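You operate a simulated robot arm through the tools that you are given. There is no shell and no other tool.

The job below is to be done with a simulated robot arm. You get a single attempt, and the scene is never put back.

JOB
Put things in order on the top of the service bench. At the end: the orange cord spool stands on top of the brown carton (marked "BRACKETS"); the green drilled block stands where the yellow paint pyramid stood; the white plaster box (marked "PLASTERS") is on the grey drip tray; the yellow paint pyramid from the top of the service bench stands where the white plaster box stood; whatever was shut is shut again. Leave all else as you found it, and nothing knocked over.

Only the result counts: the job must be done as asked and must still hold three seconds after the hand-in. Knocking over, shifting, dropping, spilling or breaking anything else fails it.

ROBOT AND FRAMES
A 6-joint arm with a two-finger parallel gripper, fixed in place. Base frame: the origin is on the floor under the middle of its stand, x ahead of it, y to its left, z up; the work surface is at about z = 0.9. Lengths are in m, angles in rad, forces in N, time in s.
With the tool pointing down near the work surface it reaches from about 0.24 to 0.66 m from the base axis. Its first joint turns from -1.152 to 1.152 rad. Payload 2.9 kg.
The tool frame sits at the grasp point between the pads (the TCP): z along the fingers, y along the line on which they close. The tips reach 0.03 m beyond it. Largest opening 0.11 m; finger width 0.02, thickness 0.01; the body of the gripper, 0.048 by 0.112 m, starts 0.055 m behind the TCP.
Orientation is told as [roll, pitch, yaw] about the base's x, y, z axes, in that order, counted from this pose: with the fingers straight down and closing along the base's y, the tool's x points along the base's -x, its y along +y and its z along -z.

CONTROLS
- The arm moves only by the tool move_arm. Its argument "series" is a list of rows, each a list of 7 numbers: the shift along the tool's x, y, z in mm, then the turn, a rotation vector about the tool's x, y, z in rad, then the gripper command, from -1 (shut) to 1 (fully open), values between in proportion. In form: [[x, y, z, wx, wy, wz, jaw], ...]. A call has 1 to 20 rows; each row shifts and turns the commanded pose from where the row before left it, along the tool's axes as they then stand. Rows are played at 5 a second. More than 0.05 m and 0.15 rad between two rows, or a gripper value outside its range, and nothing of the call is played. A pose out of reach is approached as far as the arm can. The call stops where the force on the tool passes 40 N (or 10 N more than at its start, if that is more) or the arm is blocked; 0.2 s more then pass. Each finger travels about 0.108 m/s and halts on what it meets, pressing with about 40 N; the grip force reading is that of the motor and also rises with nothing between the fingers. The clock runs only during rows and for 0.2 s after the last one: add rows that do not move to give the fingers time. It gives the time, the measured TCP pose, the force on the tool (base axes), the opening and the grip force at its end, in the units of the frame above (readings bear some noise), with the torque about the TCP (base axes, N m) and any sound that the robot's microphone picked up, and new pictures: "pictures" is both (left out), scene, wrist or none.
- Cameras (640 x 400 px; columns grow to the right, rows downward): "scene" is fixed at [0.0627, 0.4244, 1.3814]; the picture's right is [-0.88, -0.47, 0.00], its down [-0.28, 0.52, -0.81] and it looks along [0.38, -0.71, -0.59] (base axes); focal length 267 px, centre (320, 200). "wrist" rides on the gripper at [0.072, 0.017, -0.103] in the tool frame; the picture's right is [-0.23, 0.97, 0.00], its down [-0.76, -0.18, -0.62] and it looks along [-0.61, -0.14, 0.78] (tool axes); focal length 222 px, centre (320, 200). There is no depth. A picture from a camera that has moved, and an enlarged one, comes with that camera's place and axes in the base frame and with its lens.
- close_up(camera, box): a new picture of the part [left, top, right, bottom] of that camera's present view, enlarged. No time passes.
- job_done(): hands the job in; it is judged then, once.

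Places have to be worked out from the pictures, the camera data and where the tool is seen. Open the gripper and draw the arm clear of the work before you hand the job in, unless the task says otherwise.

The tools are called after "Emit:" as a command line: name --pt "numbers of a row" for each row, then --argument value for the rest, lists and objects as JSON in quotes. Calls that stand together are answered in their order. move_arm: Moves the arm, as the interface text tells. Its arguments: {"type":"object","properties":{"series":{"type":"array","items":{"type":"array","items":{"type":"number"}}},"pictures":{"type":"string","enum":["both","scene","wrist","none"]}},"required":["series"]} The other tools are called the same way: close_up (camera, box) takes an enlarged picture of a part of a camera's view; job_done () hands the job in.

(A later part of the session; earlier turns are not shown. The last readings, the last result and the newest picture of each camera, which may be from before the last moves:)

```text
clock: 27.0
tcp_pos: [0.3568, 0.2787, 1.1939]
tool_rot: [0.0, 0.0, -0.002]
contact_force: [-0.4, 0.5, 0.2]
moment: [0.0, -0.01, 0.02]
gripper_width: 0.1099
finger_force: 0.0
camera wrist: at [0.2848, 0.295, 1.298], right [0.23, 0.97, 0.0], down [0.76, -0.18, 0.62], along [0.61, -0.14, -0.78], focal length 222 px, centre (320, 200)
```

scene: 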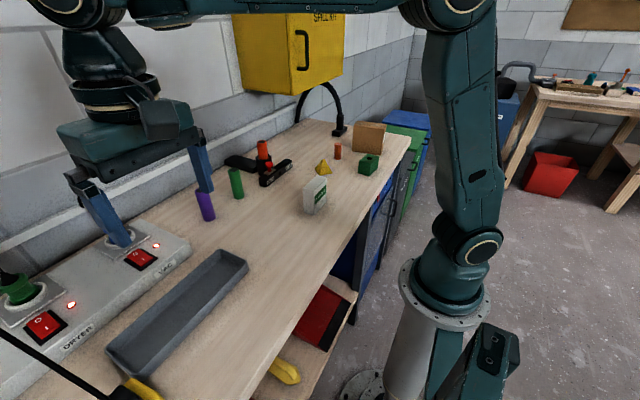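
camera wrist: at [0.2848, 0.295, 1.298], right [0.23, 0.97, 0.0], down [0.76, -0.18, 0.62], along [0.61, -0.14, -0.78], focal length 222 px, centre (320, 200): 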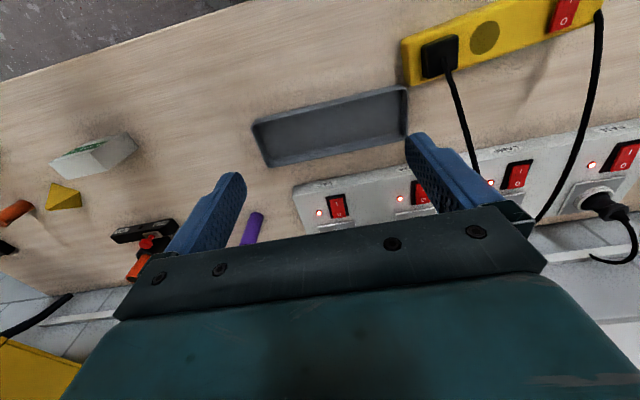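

The yellow item is a power strip with plugs and cords, lying along the bench edge; the tray's end is right by it. I enlarge to see how they relate.

Emit:
close_up --camera "wrist" --box '[380, 0, 640, 160]'

Emit:
close_up --camera "wrist" --box '[240, 60, 440, 180]'

Emit:
close_up --camera "scene" --box '[0, 180, 352, 400]'

```text
2.46 times, centred on (510, 80) of wrist
camera zoom: at [0.2848, 0.295, 1.298], right [0.23, 0.97, 0.0], down [0.76, -0.18, 0.62], along [0.61, -0.14, -0.78], focal length 547 px, centre (-148, 495)
```

zoom: 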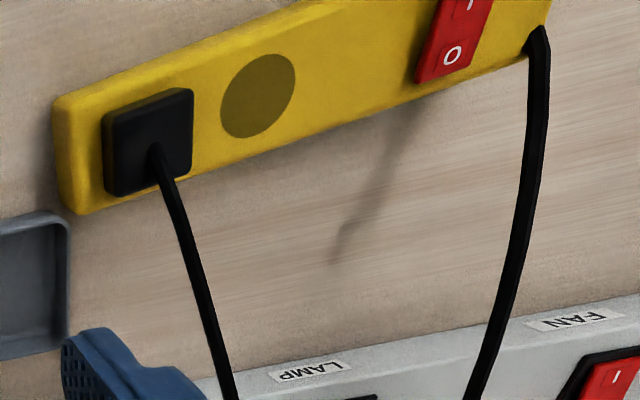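

```text
3.20 times, centred on (340, 120) of wrist
camera zoom: at [0.2848, 0.295, 1.298], right [0.23, 0.97, 0.0], down [0.76, -0.18, 0.62], along [0.61, -0.14, -0.78], focal length 711 px, centre (256, 456)
```

zoom: 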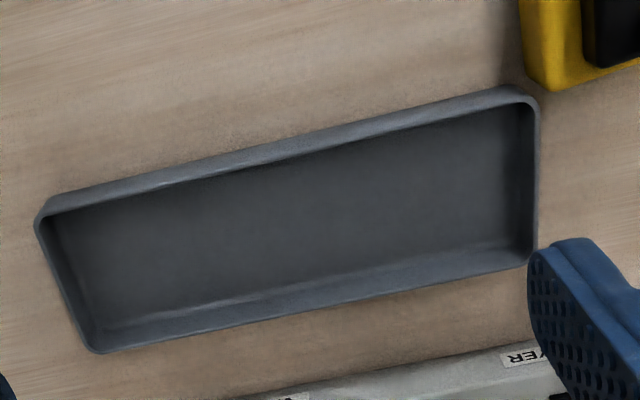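

```text
1.82 times, centred on (176, 290) of scene
camera zoom: at [0.0627, 0.4244, 1.3814], right [-0.88, -0.47, 0.0], down [-0.28, 0.52, -0.81], along [0.38, -0.71, -0.59], focal length 485 px, centre (582, 36)
```

zoom: 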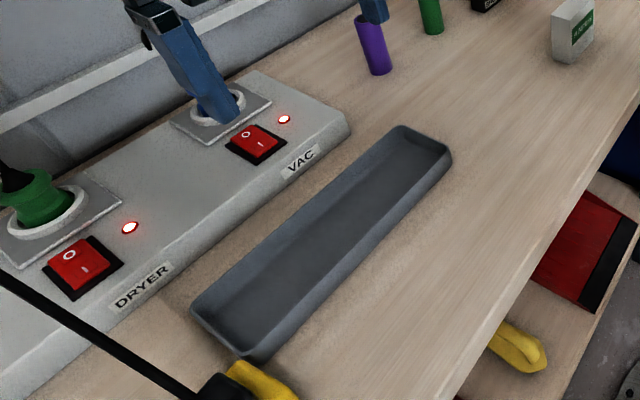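

The yellow strip's near end is now at y≈0.41 (originally ≈0.36) and the tray has moved by about (+0.025,+0.148). First I restore the tray: I go over its -y end wall at about (0.433,0.157) to grip that wall and drag it back.

Emit:
move_arm --pt "-20 -30 0 0 0 0 1" --pt "-20 -32 10 0 0 0 1" --pt "-20 -32 20 0 0 0 1" --pt "-16 -28 30 0 0 0 0.2" --pt "0 0 35 0 0 0 0.0" --pt "0 0 0 0 0 0 0.0"

```text
clock: 28.4
tcp_pos: [0.4356, 0.1552, 1.1013]
tool_rot: [0.0, 0.001, 0.001]
contact_force: [0.6, -0.4, 0.1]
moment: [0.0, 0.0, 0.03]
gripper_width: 0.055
finger_force: 0.2
camera wrist: at [0.3626, 0.1721, 1.2047], right [0.23, 0.97, 0.0], down [0.76, -0.18, 0.62], along [0.61, -0.14, -0.78], focal length 222 px, centre (320, 200)
```

scene: 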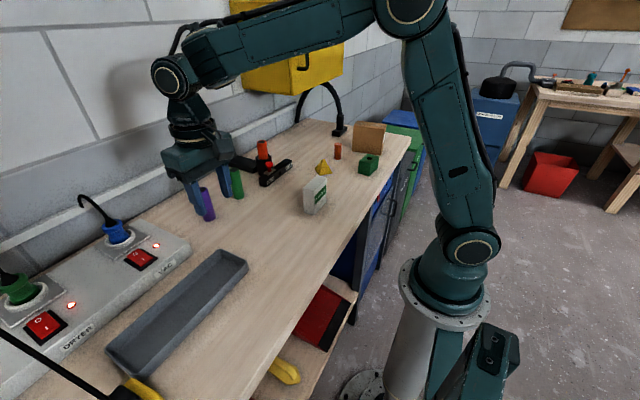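
wrist: 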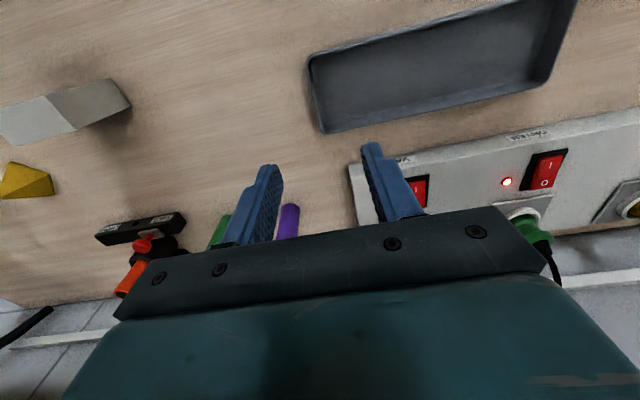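

Emit:
close_up --camera "wrist" --box '[290, 10, 450, 150]'

```text
2.86 times, centred on (370, 80) of wrist
camera zoom: at [0.3626, 0.1721, 1.2047], right [0.23, 0.97, 0.0], down [0.76, -0.18, 0.62], along [0.61, -0.14, -0.78], focal length 635 px, centre (177, 543)
```

zoom: 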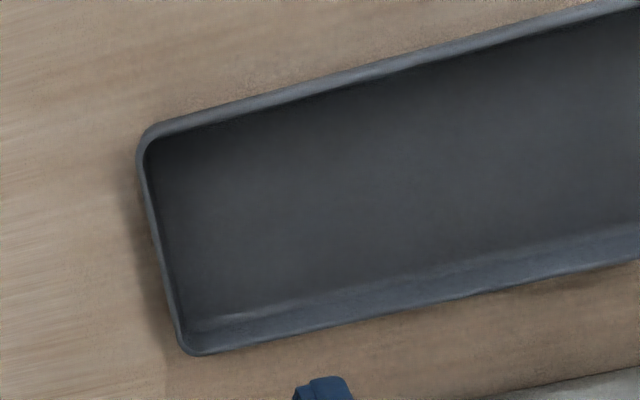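

The tray's end wall is at y≈0.152, squarely aligned, centred at x≈0.433. I lower with one finger inside and one outside, tips about 10 mm above the bench.

Emit:
move_arm --pt "2 -2.5 30 0 0 0 0.0" --pt "0 0 40 0 0 0 0.0" --pt "0 0 40 0 0 0 0.0" --pt "0 0 30 0 0 0 0.0" --pt "0 0 15 0 0 0 0.0" --pt "0 0 5 0 0 0 0.0" --pt "0 0 0 0 0 0 0.0"

Emit:
close_up --camera "scene" --box '[160, 180, 320, 280]'

```text
clock: 30.0
tcp_pos: [0.434, 0.1521, 0.9385]
tool_rot: [0.001, 0.0, 0.001]
contact_force: [0.5, 0.2, 0.1]
moment: [0.0, 0.02, -0.02]
gripper_width: 0.0552
finger_force: 0.1
camera wrist: at [0.3614, 0.1699, 1.0432], right [0.23, 0.97, 0.0], down [0.76, -0.18, 0.62], along [0.61, -0.14, -0.78], focal length 222 px, centre (320, 200)
```

scene: 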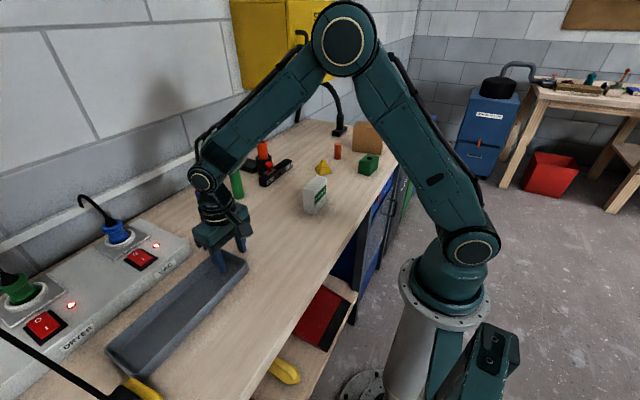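
wrist: 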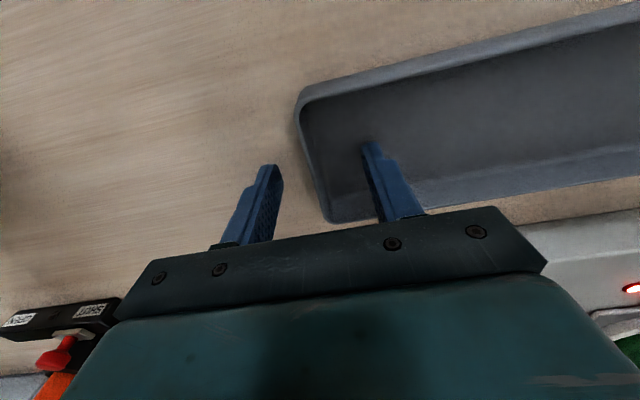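

```text
4.00 times, centred on (240, 230) of scene
camera zoom: at [0.0627, 0.4244, 1.3814], right [-0.88, -0.47, 0.0], down [-0.28, 0.52, -0.81], along [0.38, -0.71, -0.59], focal length 1066 px, centre (640, 80)
```

zoom: 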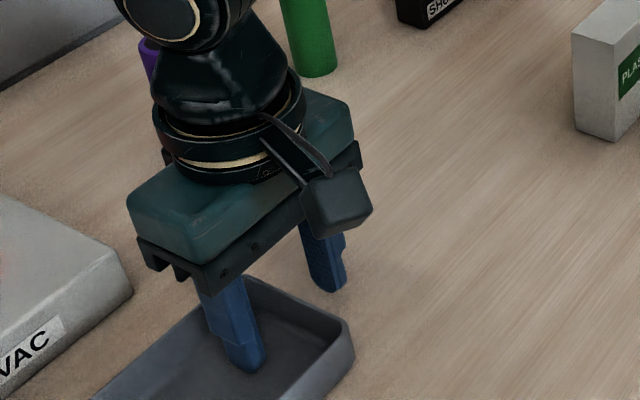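

One finger is inside, one outside the wall. I close on it.

Emit:
move_arm --pt "0 0 0 0 0 0 -0.4" --pt "0 0 0 0 0 0 -0.7" --pt "0 0 0 0 0 0 -1" --pt "0 0 0 0 0 0 -1" --pt "0 0 0 0 0 0 -1" --pictures "wrist"

```text
clock: 31.2
tcp_pos: [0.435, 0.1535, 0.9391]
tool_rot: [0.001, 0.0, 0.0]
contact_force: [0.6, 0.8, -0.8]
moment: [-0.02, 0.0, -0.04]
gripper_width: 0.002
finger_force: 40.2
camera wrist: at [0.3615, 0.1698, 1.0434], right [0.23, 0.97, 0.0], down [0.76, -0.18, 0.62], along [0.61, -0.14, -0.78], focal length 222 px, centre (320, 200)
```

wrist: 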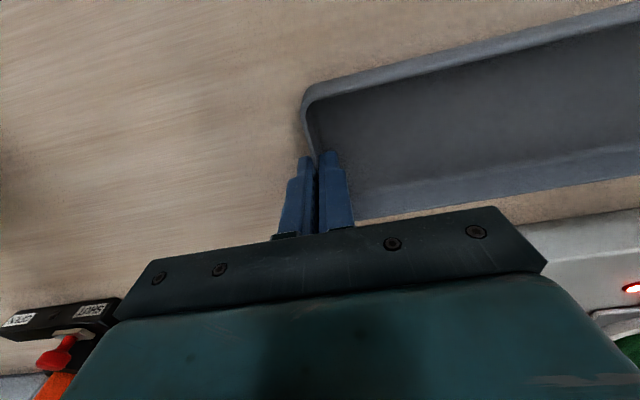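

The wall is gripped (2 mm thick). I drag the tray slowly back by about (-0.025,-0.142), then compare with the first picture.

Emit:
move_arm --pt "1 -8 0 0 0 0 -1" --pt "2 -11 0 0 0 0 -1" --pt "2 -11 0 0 0 0 -1" --pt "2 -11 0 0 0 0 -1" --pt "2 -11 0 0 0 0 -1" --pt "2 -11 0 0 0 0 -1" --pt "2 -11 0 0 0 0 -1" --pt "2 -11 0 0 0 0 -1" --pt "2 -11 0 0 0 0 -1" --pt "2 -11 0 0 0 0 -1" --pt "2 -11 0 0 0 0 -1" --pt "2 -11 0 0 0 0 -1" --pt "2 -11 0 0 0 0 -1" --pt "0 0 0 0 0 0 -1"

Emit:
close_up --camera "scene" --box '[0, 180, 352, 400]'

```text
clock: 34.2
tcp_pos: [0.4076, 0.0133, 0.9385]
tool_rot: [0.001, -0.001, -0.001]
contact_force: [1.4, 9.0, 23.6]
moment: [0.19, 0.11, -0.04]
gripper_width: 0.002
finger_force: 39.7
camera wrist: at [0.3353, 0.0298, 1.043], right [0.23, 0.97, 0.0], down [0.76, -0.18, 0.62], along [0.61, -0.14, -0.78], focal length 222 px, centre (320, 200)
```

scene: 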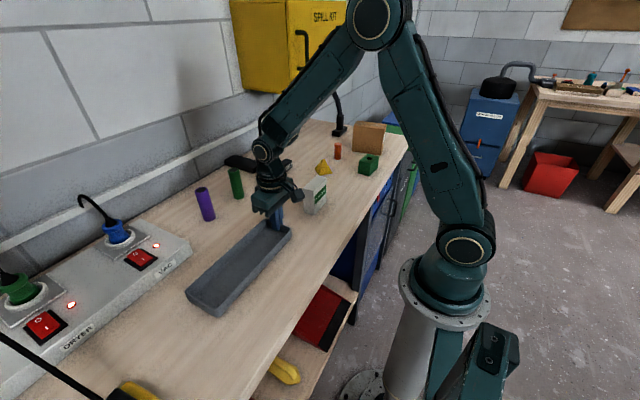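
wrist: 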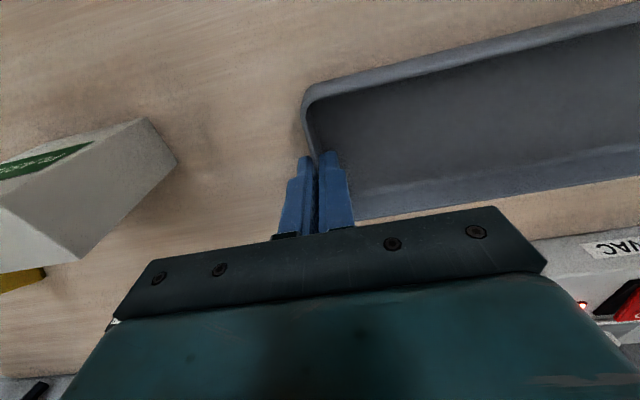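

```text
1.82 times, centred on (176, 290) of scene
camera zoom: at [0.0624, 0.4246, 1.3813], right [-0.88, -0.47, 0.0], down [-0.28, 0.52, -0.81], along [0.38, -0.71, -0.59], focal length 485 px, centre (582, 36)
```

zoom: 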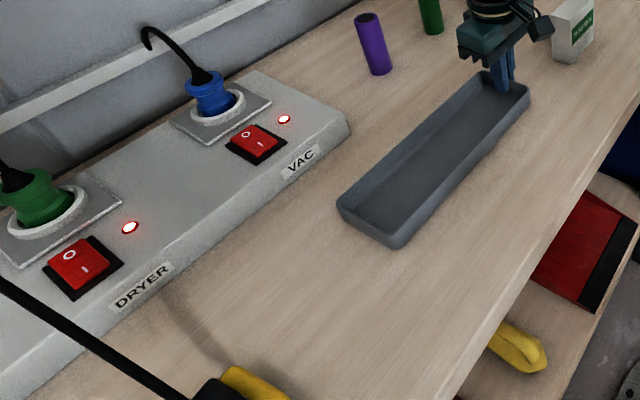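

The tray is nearly back. There's a residual downward press (24 N), so I ease up 2 mm, open and rise, then go back to the exact early viewing pose so I can compare the wrist pictures directly.

Emit:
move_arm --pt "0 0 -1 0 0 0 -1" --pt "0 0 -1 0 0 0 -1" --pt "0 0 0 0 0 0 -0.4" --pt "0 0 0 0 0 0 0.0" --pt "0 0 -10 0 0 0 0.0" --pt "0 0 -30 0 0 0 0.0" --pt "0 0 -40 0 0 0 0.0" --pt "0 0 -40 0 0 0 0.5" --pt "0 0 -40 0 0 0 1" --pt "0 0 0 0 0 0 1"

```text
clock: 36.4
tcp_pos: [0.408, 0.0119, 1.101]
tool_rot: [0.001, 0.0, 0.0]
contact_force: [-0.3, 0.6, 0.8]
moment: [-0.03, -0.01, 0.02]
gripper_width: 0.11
finger_force: 0.0
camera wrist: at [0.3352, 0.0279, 1.2054], right [0.23, 0.97, 0.0], down [0.76, -0.18, 0.62], along [0.61, -0.14, -0.78], focal length 222 px, centre (320, 200)
```

scene: 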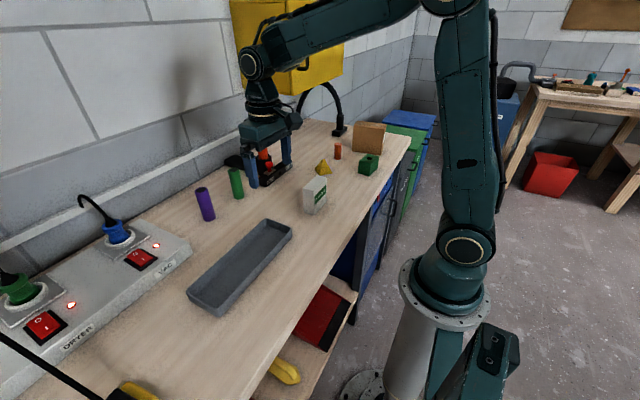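
wrist: 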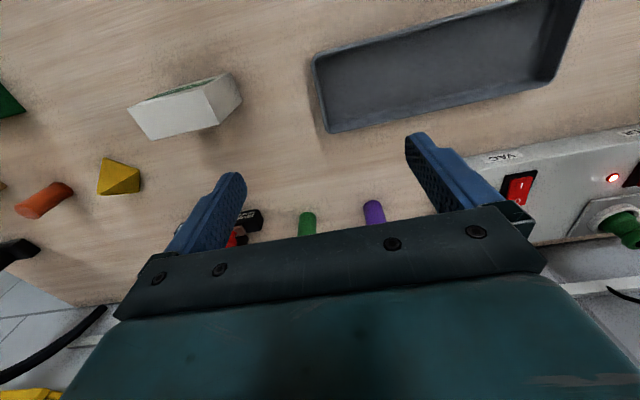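

I return exactly to the commanded pose of clock 1.0 and take the same enlarged crop of the tray for direct comparison.

Emit:
move_arm --pt "15.3 -35.75 -10.5 0 0 -0.001 1" --pt "15 -35 -10 0 0 0 1" --pt "15 -35 0 0 0 0 1" --pt "0 0 0 0 0 0 1"

Emit:
close_up --camera "wrist" --box '[384, 0, 640, 160]'

Emit:
close_up --camera "scene" --box '[0, 180, 352, 400]'

```text
clock: 37.4
tcp_pos: [0.3663, -0.096, 1.1208]
tool_rot: [0.0, -0.001, 0.0]
contact_force: [1.0, -0.6, 0.4]
moment: [-0.02, -0.04, 0.02]
gripper_width: 0.1099
finger_force: 0.1
camera wrist: at [0.2927, -0.0782, 1.2248], right [0.23, 0.97, 0.0], down [0.76, -0.18, 0.62], along [0.61, -0.14, -0.78], focal length 222 px, centre (320, 200)
```

scene: 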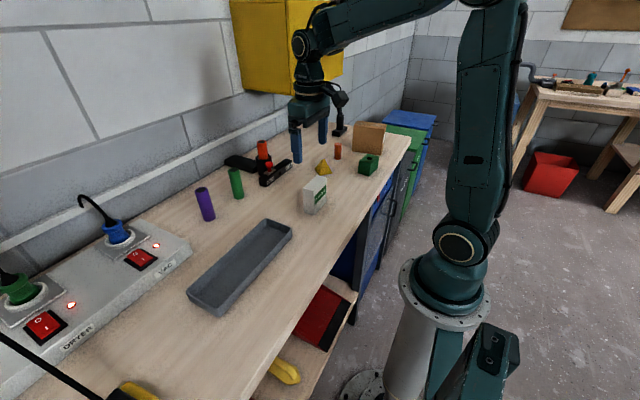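
wrist: 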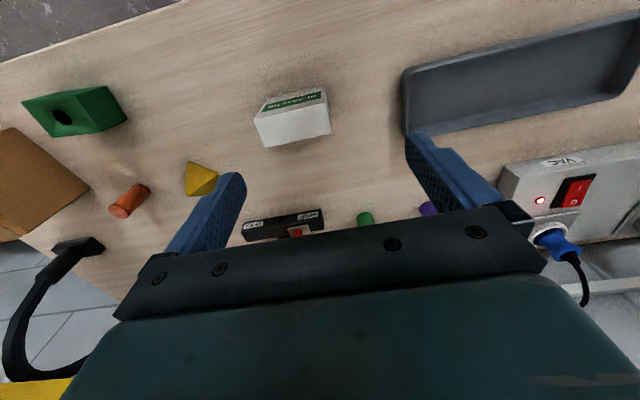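

```text
2.50 times, centred on (512, 80) of wrist
camera zoom: at [0.2927, -0.0782, 1.2248], right [0.23, 0.97, 0.0], down [0.76, -0.18, 0.62], along [0.61, -0.14, -0.78], focal length 555 px, centre (-160, 500)
```

zoom: 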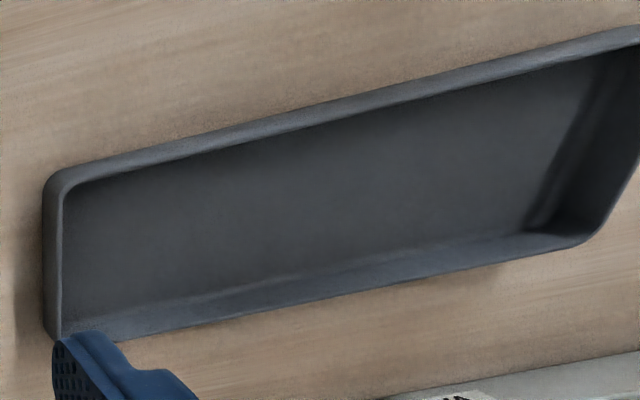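

```text
1.82 times, centred on (176, 290) of scene
camera zoom: at [0.0627, 0.4244, 1.3814], right [-0.88, -0.47, 0.0], down [-0.28, 0.52, -0.81], along [0.38, -0.71, -0.59], focal length 485 px, centre (582, 36)
```

zoom: 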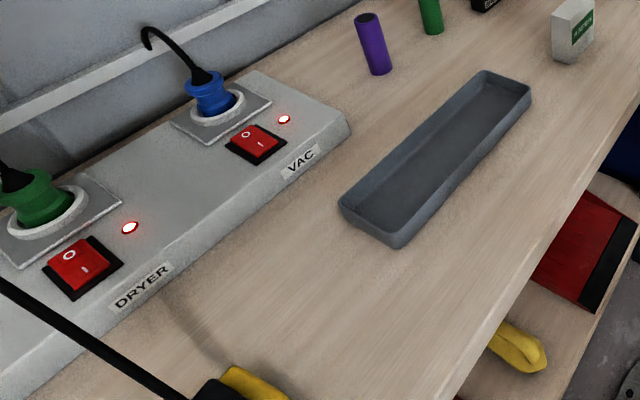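

Comparing both views with the originals, the tray still needs about +6 mm in x and −7 mm in y; the rest of the objects look untouched. I go back to grip the same wall and nudge it.

Emit:
move_arm --pt "-15 36 0 0 0 0 0.5" --pt "-15 35 0 0 0 0 0" --pt "-15.3 35.4 0 0 0 0 0" --pt "0 0 40 0 0 0 0" --pt "0 0 40 0 0 0 0" --pt "0 0 40 0 0 0 0" --pt "0 0 40 0 0 0 0" --pt "0 0 20 0 0 0 0" --pt "0 0 0 0 0 0 0"

```text
clock: 39.4
tcp_pos: [0.4106, 0.0128, 0.9401]
tool_rot: [-0.001, -0.001, -0.001]
contact_force: [-0.1, 0.3, 0.5]
moment: [-0.01, 0.01, 0.0]
gripper_width: 0.055
finger_force: 0.0
camera wrist: at [0.3385, 0.0293, 1.0448], right [0.23, 0.97, 0.0], down [0.76, -0.18, 0.62], along [0.61, -0.14, -0.78], focal length 222 px, centre (320, 200)
```

scene: 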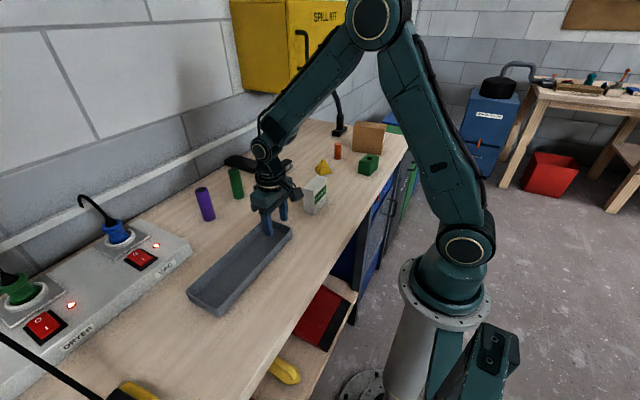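
wrist: 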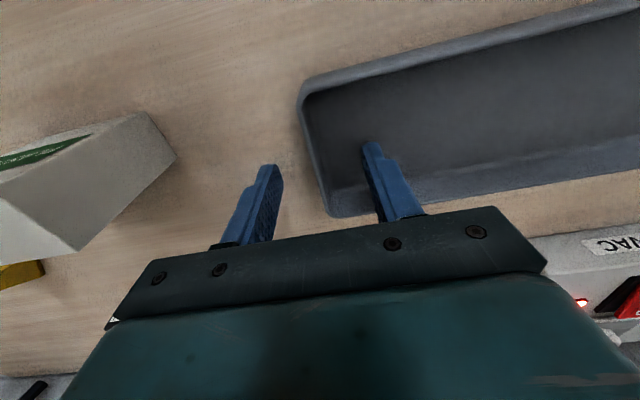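

Emit:
move_arm --pt "0 0 0 0 0 0 -0.6" --pt "0 0 0 0 0 0 -1" --pt "0 0 0 0 0 0 -1" --pt "0 0 0 0 0 0 -1" --pt "-3 -3.5 0 0 0 0.006 -1" --pt "-3 -3.5 0 0 0 0.006 -1" --pt "0 0 0 0 0 0 -1" --pictures "none"

Emit:
close_up --camera "scene" --box '[0, 180, 352, 400]'

```text
clock: 41.0
tcp_pos: [0.4151, 0.0054, 0.9402]
tool_rot: [0.0, -0.001, -0.011]
contact_force: [-1.4, 0.5, 0.3]
moment: [0.01, -0.02, 0.03]
gripper_width: 0.0022
finger_force: 39.5
```

```text
1.82 times, centred on (176, 290) of scene
camera zoom: at [0.0627, 0.4244, 1.3814], right [-0.88, -0.47, 0.0], down [-0.28, 0.52, -0.81], along [0.38, -0.71, -0.59], focal length 485 px, centre (582, 36)
```

zoom: 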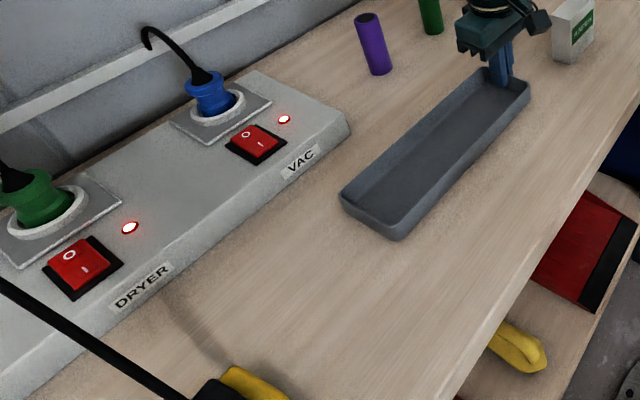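

The scene crop now matches the first picture very well. I release, rise and verify again from the clock-1.0 pose.

Emit:
move_arm --pt "0 0 0 0 0 0 -0.5" --pt "0 0 0 0 0 0 0.0" --pt "0 0 -10 0 0 0 0.0" --pt "0 0 -30 0 0 0 0.0" --pt "0 0 -40 0 0 0 0.0" --pt "0 0 -40 0 0 -0.012 0.5" --pt "0 0 -41 0 0 0 1" --pt "17.3 -33.4 -10 0 0 0 1" --pt "17 -33 -10 0 0 0 1" --pt "17 -33 0 0 0 0 1" --pt "0 0 0 0 0 0 1"

Emit:
close_up --camera "wrist" --box '[384, 0, 640, 160]'

Emit:
close_up --camera "scene" --box '[0, 180, 352, 400]'

```text
clock: 43.4
tcp_pos: [0.3631, -0.0945, 1.123]
tool_rot: [0.0, 0.0, 0.0]
contact_force: [0.2, 0.4, -0.2]
moment: [0.03, 0.0, 0.02]
gripper_width: 0.1102
finger_force: 0.2
camera wrist: at [0.2908, -0.0768, 1.2272], right [0.23, 0.97, 0.0], down [0.76, -0.18, 0.62], along [0.61, -0.14, -0.78], focal length 222 px, centre (320, 200)
```

scene: 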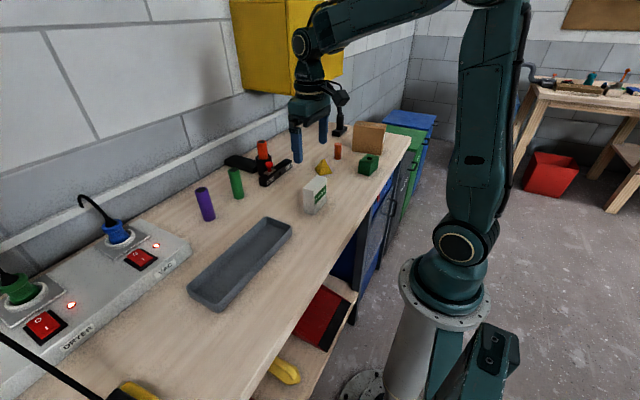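
wrist: 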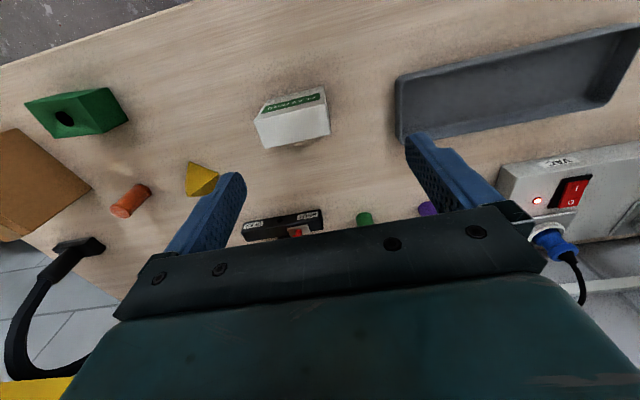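

```text
2.50 times, centred on (512, 80) of wrist
camera zoom: at [0.2908, -0.0768, 1.2272], right [0.23, 0.97, 0.0], down [0.76, -0.18, 0.62], along [0.61, -0.14, -0.78], focal length 555 px, centre (-160, 500)
```

zoom: 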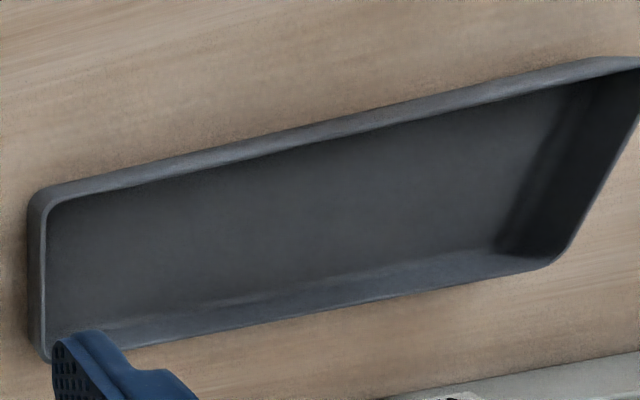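

```text
1.82 times, centred on (176, 290) of scene
camera zoom: at [0.0627, 0.4244, 1.3814], right [-0.88, -0.47, 0.0], down [-0.28, 0.52, -0.81], along [0.38, -0.71, -0.59], focal length 485 px, centre (582, 36)
```

zoom: 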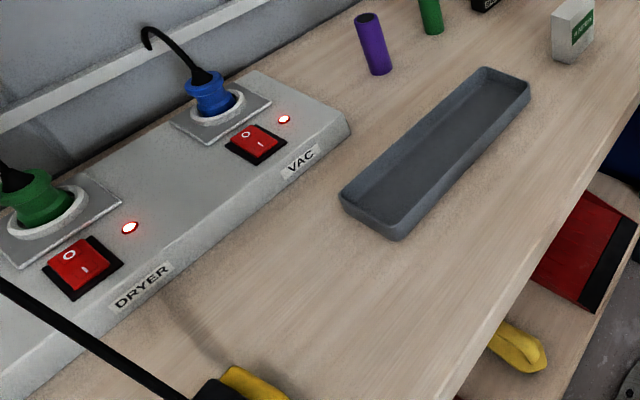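

The tray is back within about 2 mm of its original place. Next the power strip: I move over toward it at safe height and then turn the gripper +90° so it can close across the strip (along x) and the camera looks toward +y.

Emit:
move_arm --pt "0 30 -30 0 0 0 1" --pt "0 40 -20 0 0 0 1" --pt "1 45 0 0 0 0 1" --pt "1 45 0 0 0 0 1" --pt "1 45 0 0 0 0 1" --pt "1 45 0 0 0 0 1" --pt "0 45 0 0 0 0 1" --pt "0 45 0 0 0 0 1" --pt "0 45 0 0 0 0 1" --pt "0 35 0 0 0 0 1" --pt "0 0 0 0 0 0 1" --pictures "none"

Emit:
move_arm --pt "0 0 0 0 0 -0.1428 1" --pt "0 0 0 0 0 -0.1428 1" --pt "0 0 0 0 0 -0.1428 1" --pt "0 0 0 0 0 -0.1428 1" --pt "0 0 0 0 0 -0.1428 1" --pt "0 0 0 0 0 -0.1428 1" --pt "0 0 0 0 0 -0.1428 1" --pt "0 0 0 0 0 -0.1428 1" --pt "0 0 0 0 0 -0.1428 1" --pt "0 0 0 0 0 -0.1428 1" --pt "0 0 0 0 0 -0.1428 1" --pt "0 0 0 0 0 0 1"

```text
clock: 45.8
tcp_pos: [0.3571, 0.3245, 1.175]
tool_rot: [0.0, 0.0, 0.001]
contact_force: [0.1, 0.2, -0.8]
moment: [0.0, 0.03, 0.0]
gripper_width: 0.1098
finger_force: 0.1
```

```text
clock: 48.4
tcp_pos: [0.3592, 0.3247, 1.1719]
tool_rot: [0.0, 0.001, 1.572]
contact_force: [-0.2, -0.7, -0.4]
moment: [0.01, 0.02, 0.01]
gripper_width: 0.1098
finger_force: 0.0
camera wrist: at [0.3429, 0.2538, 1.2758], right [-0.97, 0.23, 0.0], down [0.18, 0.76, 0.62], along [0.14, 0.61, -0.78], focal length 222 px, centre (320, 200)
```

scene: 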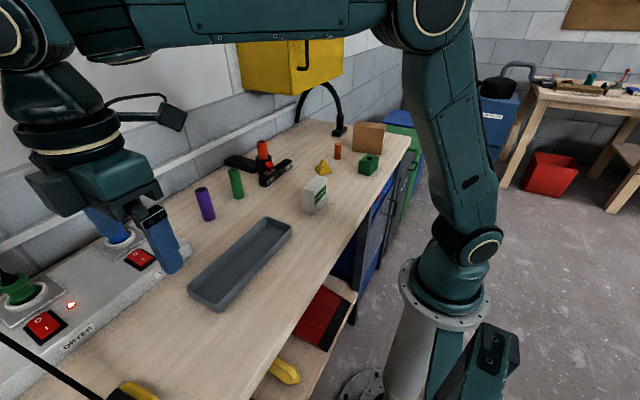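
wrist: 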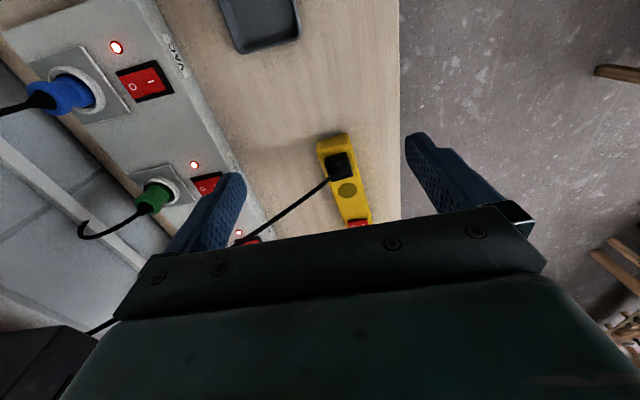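

Emit:
close_up --camera "wrist" --box '[220, 110, 420, 235]'

```text
3.20 times, centred on (320, 172) of wrist
camera zoom: at [0.3429, 0.2538, 1.2758], right [-0.97, 0.23, 0.0], down [0.18, 0.76, 0.62], along [0.14, 0.61, -0.78], focal length 711 px, centre (320, 288)
```

zoom: 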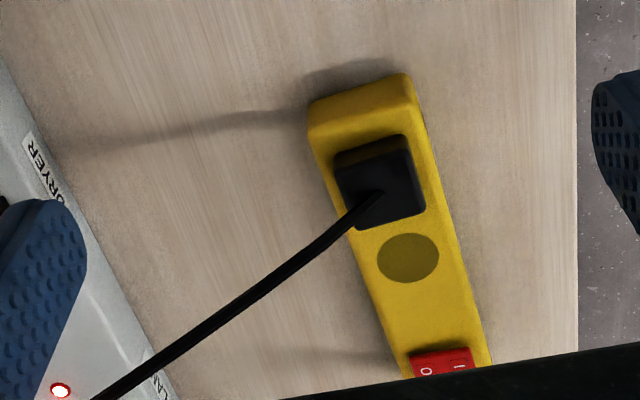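

The strip lies at about +0.115 rad with its near end at (0.36,0.414); originally it was nearly straight with its end near (0.346,0.36). The cord runs off from the plug toward +x,+y; between plug and switch there is room to grip. I move over (0.348,0.514), aligned, and lower partway to check.

Emit:
move_arm --pt "-38 2 0 0 0 0 1" --pt "-38 2 0 0 0 0 1" --pt "-38 2 0 0 0 0 1" --pt "-38 2 0 0 0 0 1" --pt "-37 2 0 0 0 0 1" --pt "0 0 0 0 0 -0.115 1" --pt "0 0 40 0 0 0 1" --pt "0 0 40 0 0 0 1" --pt "0 0 30 0 0 0 1" --pt "0 0 0 0 0 0 1"

```text
clock: 50.6
tcp_pos: [0.341, 0.5017, 1.0544]
tool_rot: [-0.002, 0.0, 1.687]
contact_force: [-0.3, 0.4, 0.0]
moment: [0.0, 0.0, 0.02]
gripper_width: 0.1099
finger_force: 0.1
out of reach, approached as far as the arm can: row 5
camera wrist: at [0.3324, 0.4283, 1.1587], right [-0.99, 0.11, 0.0], down [0.09, 0.78, 0.62], along [0.07, 0.62, -0.78], focal length 222 px, centre (320, 200)
```

scene: 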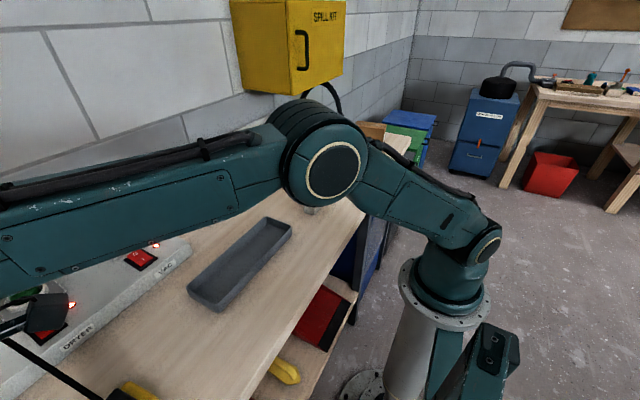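
wrist: 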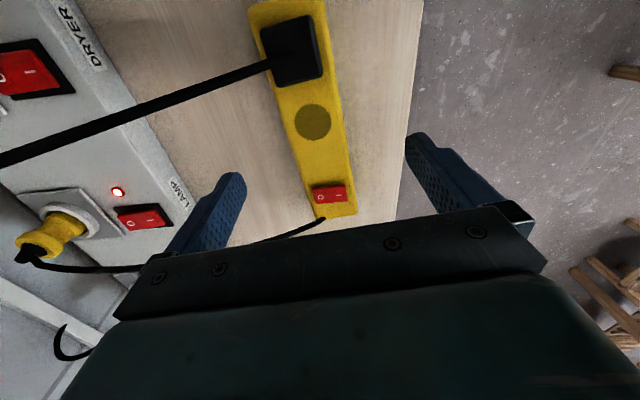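

The view is clear: the strip runs y≈0.414 to 0.63, plug up to y≈0.462, and the cord stays clear of the grip spot. I lower in part and re-read the pose, since a reach limit was touched higher up.

Emit:
move_arm --pt "0 0 25 0 0 0 1" --pt "0 0 25 0 0 0 1" --pt "0 0 0 0 0 0 1"

```text
clock: 51.4
tcp_pos: [0.3415, 0.5039, 1.0037]
tool_rot: [0.001, 0.0, 1.687]
contact_force: [-0.6, 1.2, 0.4]
moment: [0.04, 0.0, -0.01]
gripper_width: 0.1098
finger_force: 0.2
camera wrist: at [0.3338, 0.4298, 1.1076], right [-0.99, 0.11, 0.0], down [0.09, 0.78, 0.62], along [0.07, 0.62, -0.78], focal length 222 px, centre (320, 200)
```

scene: 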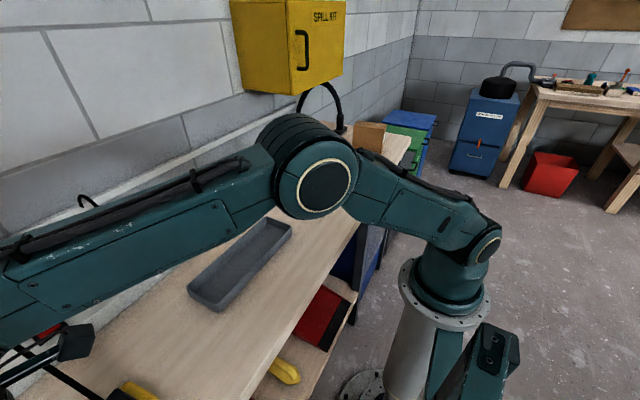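
wrist: 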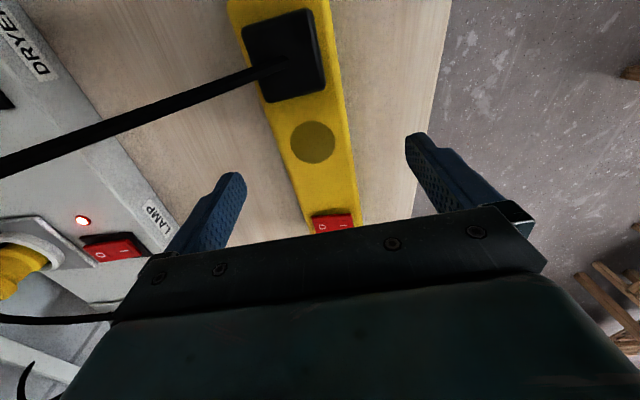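

I shift 5 mm to centre on the strip and lower to z≈0.94 (tips ~1 cm above the bench).

Emit:
move_arm --pt "0 -5 20 0 0 0 1" --pt "0 0 20 0 0 0 1" --pt "0 0 15 0 0 0 1" --pt "0 0 8 0 0 0 1" --pt "0 0 0 0 0 0 1"

```text
clock: 52.6
tcp_pos: [0.3463, 0.5031, 0.9416]
tool_rot: [0.0, 0.0, 1.686]
contact_force: [-0.2, 0.2, 0.4]
moment: [0.01, 0.0, -0.01]
gripper_width: 0.1101
finger_force: 0.0
camera wrist: at [0.3377, 0.4294, 1.0465], right [-0.99, 0.11, 0.0], down [0.09, 0.78, 0.62], along [0.07, 0.62, -0.78], focal length 222 px, centre (320, 200)
```

scene: 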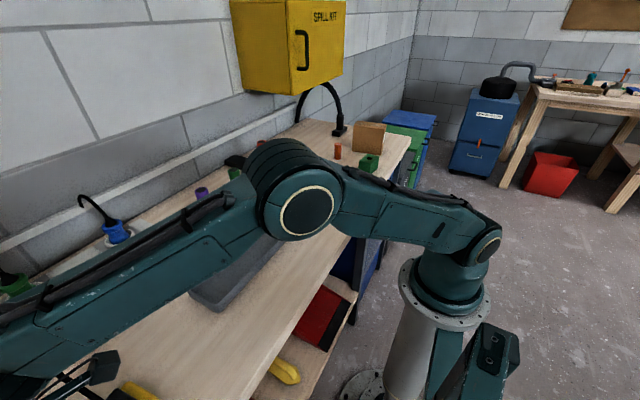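
wrist: 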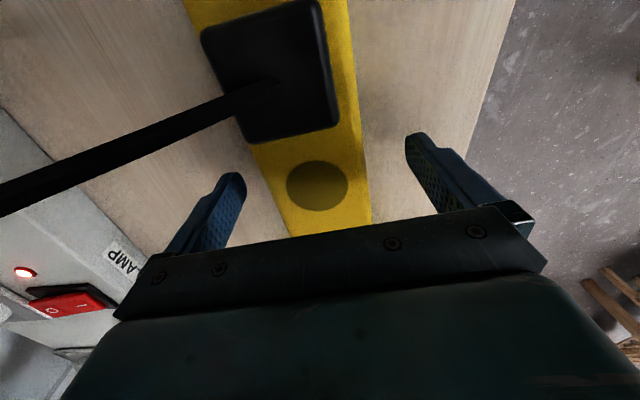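

The fingers straddle the strip. I close on it.

Emit:
move_arm --pt "0 0 0 0 0 0 0.4" --pt "0 0 0 0 0 0 0.1" --pt "0 0 0 0 0 0 -1" --pt "0 0 0 0 0 0 -1" --pt "0 0 0 0 0 0 -1" --pictures "wrist"

```text
clock: 53.8
tcp_pos: [0.3474, 0.5028, 0.9422]
tool_rot: [0.001, 0.0, 1.686]
contact_force: [1.7, 0.3, 0.5]
moment: [0.13, -0.02, -0.14]
gripper_width: 0.0597
finger_force: 39.7
camera wrist: at [0.3377, 0.4294, 1.0467], right [-0.99, 0.11, 0.0], down [0.09, 0.78, 0.62], along [0.07, 0.62, -0.78], focal length 222 px, centre (320, 200)
```

wrist: 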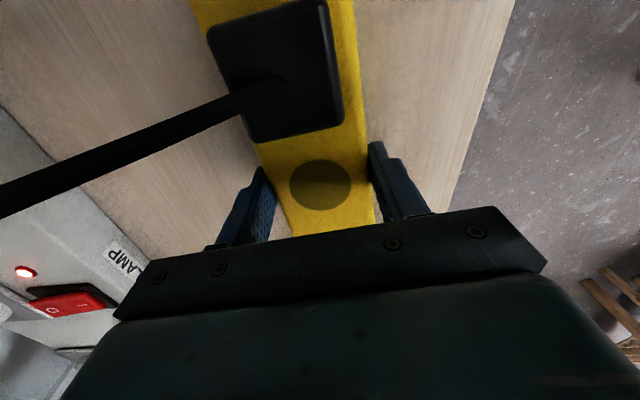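

The strip is gripped (60 mm wide). I draw it gently toward −y by about 45 mm while turning it back about 0.09 rad, then compare with the first scene picture.

Emit:
move_arm --pt "5 0.5 0 0 0 0.01 -1" --pt "8 0.7 0 0 0 0.016 -1" --pt "8 0.6 0 0 0 0.016 -1" --pt "8 0.5 0 0 0 0.016 -1" --pt "8 0.4 0 0 0 0.016 -1" --pt "8 0.3 0 0 0 0.016 -1" --pt "0 0 0 0 0 0 -1"

Emit:
close_up --camera "scene" --box '[0, 180, 352, 400]'

```text
clock: 55.4
tcp_pos: [0.3463, 0.4573, 0.9427]
tool_rot: [0.0, 0.001, 1.597]
contact_force: [-0.8, 1.9, 2.4]
moment: [0.39, -0.06, 0.12]
gripper_width: 0.0597
finger_force: 39.6
camera wrist: at [0.3317, 0.3847, 1.0467], right [-0.98, 0.2, 0.0], down [0.16, 0.77, 0.62], along [0.13, 0.61, -0.78], focal length 222 px, centre (320, 200)
```

scene: 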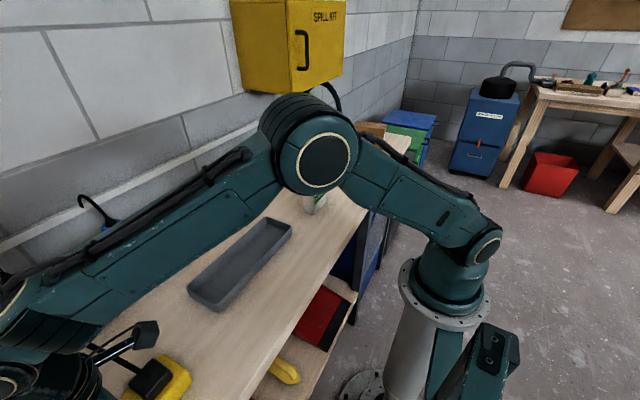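
wrist: 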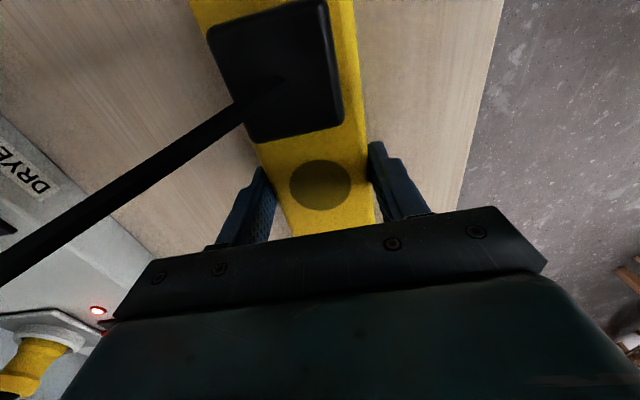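

```text
1.82 times, centred on (176, 290) of scene
camera zoom: at [0.0627, 0.4244, 1.3814], right [-0.88, -0.47, 0.0], down [-0.28, 0.52, -0.81], along [0.38, -0.71, -0.59], focal length 485 px, centre (582, 36)
```

zoom: 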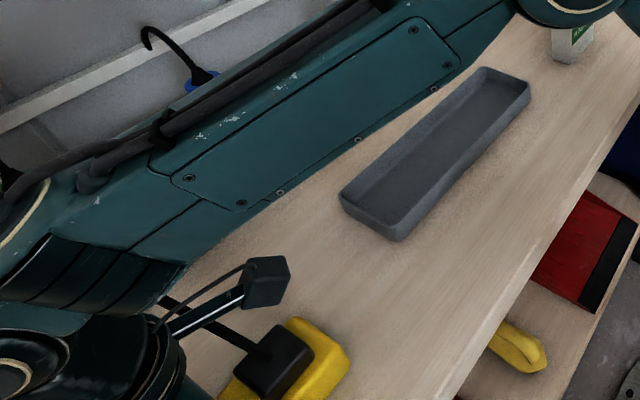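

The strip's end in the crop still needs about (+8,−9) px, i.e. roughly −8 mm in y and a touch more turn. I apply that.

Emit:
move_arm --pt "4 -0.8 0 0 0 0.011 -1" --pt "4 -0.8 0 0 0 0.011 -1" --pt "0 0 0 0 0 0 -1" --pictures "none"

Emit:
close_up --camera "scene" --box '[0, 180, 352, 400]'

```text
clock: 56.2
tcp_pos: [0.3479, 0.4487, 0.9433]
tool_rot: [0.0, -0.001, 1.572]
contact_force: [1.1, 3.7, 9.8]
moment: [-0.71, 0.31, -0.15]
gripper_width: 0.0599
finger_force: 39.6
```

```text
1.82 times, centred on (176, 290) of scene
camera zoom: at [0.0626, 0.4244, 1.3814], right [-0.88, -0.47, 0.0], down [-0.28, 0.52, -0.81], along [0.38, -0.71, -0.59], focal length 485 px, centre (582, 36)
```

zoom: 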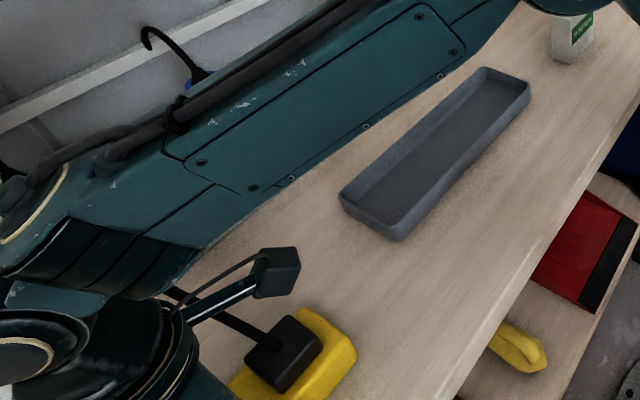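

The strip's end now coincides with the original crop: corner (308,308), corner (355,345), plug (283,351). I release and rise straight up, then check that nothing springs back.

Emit:
move_arm --pt "0 0 -0.5 0 0 0 -1" --pt "0 0 0 0 0 0 0.3" --pt "0 0 0 0 0 0 0.9" --pt "0 0 -15 0 0 0 0.9" --pt "0 0 -30 0 0 0 0.9" --pt "0 0 -40 0 0 0 1" --pt "0 0 -40 0 0 0 1" --pt "0 0 -40 0 0 0 1" --pt "0 0 0 0 0 0 1"

Emit:
close_up --camera "scene" --box '[0, 180, 352, 400]'

```text
clock: 58.2
tcp_pos: [0.3526, 0.4487, 1.1081]
tool_rot: [0.001, 0.0, 1.573]
contact_force: [0.5, -0.4, 0.2]
moment: [-0.02, 0.0, -0.03]
gripper_width: 0.1098
finger_force: 0.0
camera wrist: at [0.3359, 0.376, 1.2131], right [-0.97, 0.22, 0.0], down [0.18, 0.76, 0.62], along [0.14, 0.61, -0.78], focal length 222 px, centre (320, 200)
```

scene: 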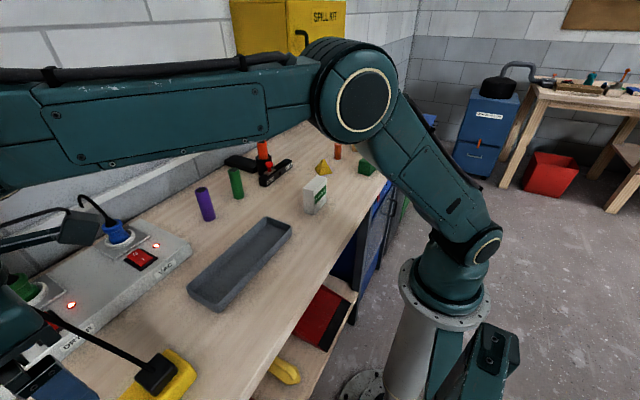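
wrist: 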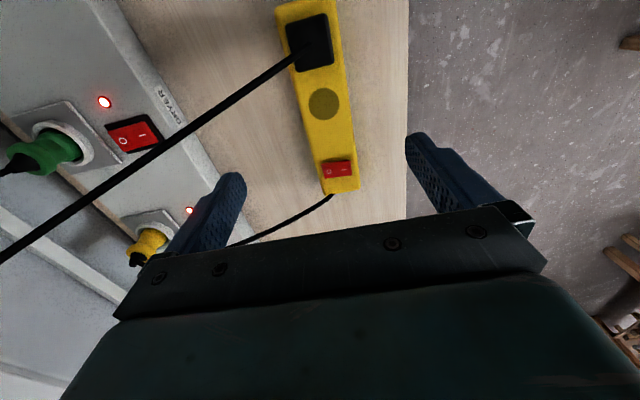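

```text
1.82 times, centred on (176, 290) of scene
camera zoom: at [0.0627, 0.4244, 1.3814], right [-0.88, -0.47, 0.0], down [-0.28, 0.52, -0.81], along [0.38, -0.71, -0.59], focal length 485 px, centre (582, 36)
```

zoom: 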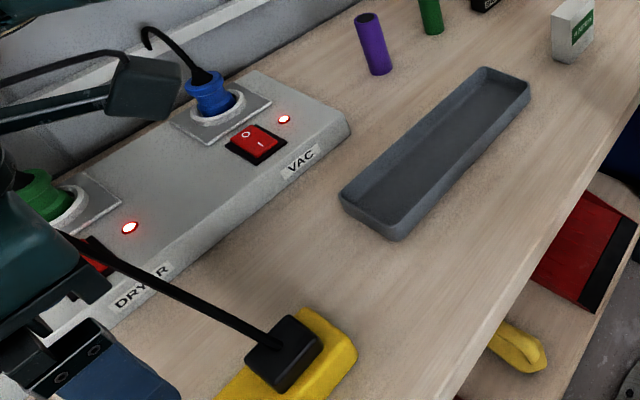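

The strip and its cord match the original picture. I rise a bit, turn the gripper back to yaw 0 and go back over the plaster box.

Emit:
move_arm --pt "0 0 -30 0 0 0 1" --pt "0 0 0 0 0 0.1428 1" --pt "0 0 0 0 0 0.1428 1" --pt "0 0 0 0 0 0.1428 1" --pt "0 0 0 0 0 0.1428 1" --pt "0 0 0 0 0 0.1428 1" --pt "0 0 0 0 0 0.1428 1" --pt "0 0 0 0 0 0.1428 1" --pt "0 0 0 0 0 0.1428 1" --pt "0 0 0 0 0 0.1428 1" --pt "0 0 0 0 0 0.1428 1" --pt "0 0 0 0 0 0.1428 1" --pt "0 0 0 0 0 0 1" --pictures "none"

Emit:
move_arm --pt "0 -30 0 0 0 0 1" --pt "-2 -45 0 0 0 0 1" --pt "-2 -45 0 0 0 0 1" --pt "-2 -45 0 0 0 0 1" --pt "-2 -45 0 0 0 0 1" --pt "-2 -45 0 0 0 0 1" --pt "-2 -45 0 0 0 0 1" --pt "-2 -45 0 0 0 0 1" --pt "-2 -45 0 0 0 0 1" --pt "-2 -45 0 0 0 0 1" --pt "-2 -45 0 0 0 0 1" --pt "-2 -45 0 0 0 0 1" --pt "-2 -45 0 0 0 0 1" --pt "0 0 0 0 0 0 1"

```text
clock: 61.0
tcp_pos: [0.3484, 0.4492, 1.1381]
tool_rot: [0.0, -0.001, 0.002]
contact_force: [0.6, 0.1, 0.1]
moment: [0.01, 0.0, -0.04]
gripper_width: 0.1101
finger_force: 0.1
```

```text
clock: 64.0
tcp_pos: [0.3727, -0.1197, 1.1373]
tool_rot: [0.0, 0.0, 0.004]
contact_force: [-0.5, 0.3, 0.9]
moment: [-0.01, -0.01, 0.0]
gripper_width: 0.1101
finger_force: 0.1
camera wrist: at [0.2998, -0.1037, 1.2411], right [0.22, 0.97, 0.0], down [0.76, -0.17, 0.62], along [0.61, -0.14, -0.78], focal length 222 px, centre (320, 200)
```

scene: 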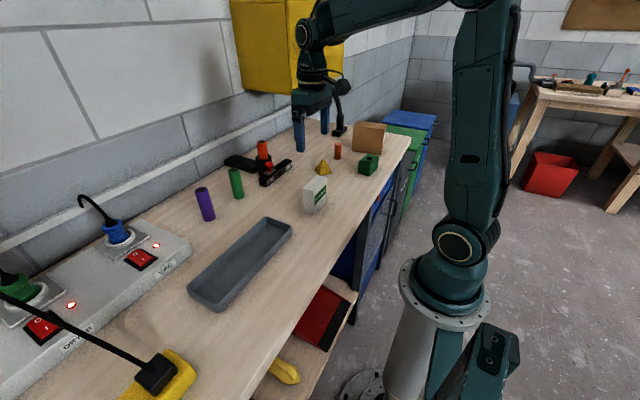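
wrist: 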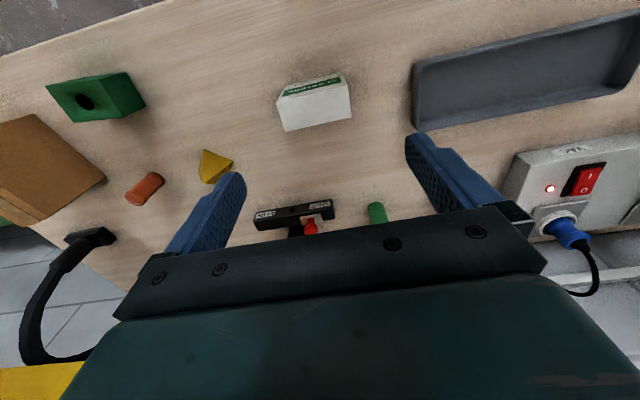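

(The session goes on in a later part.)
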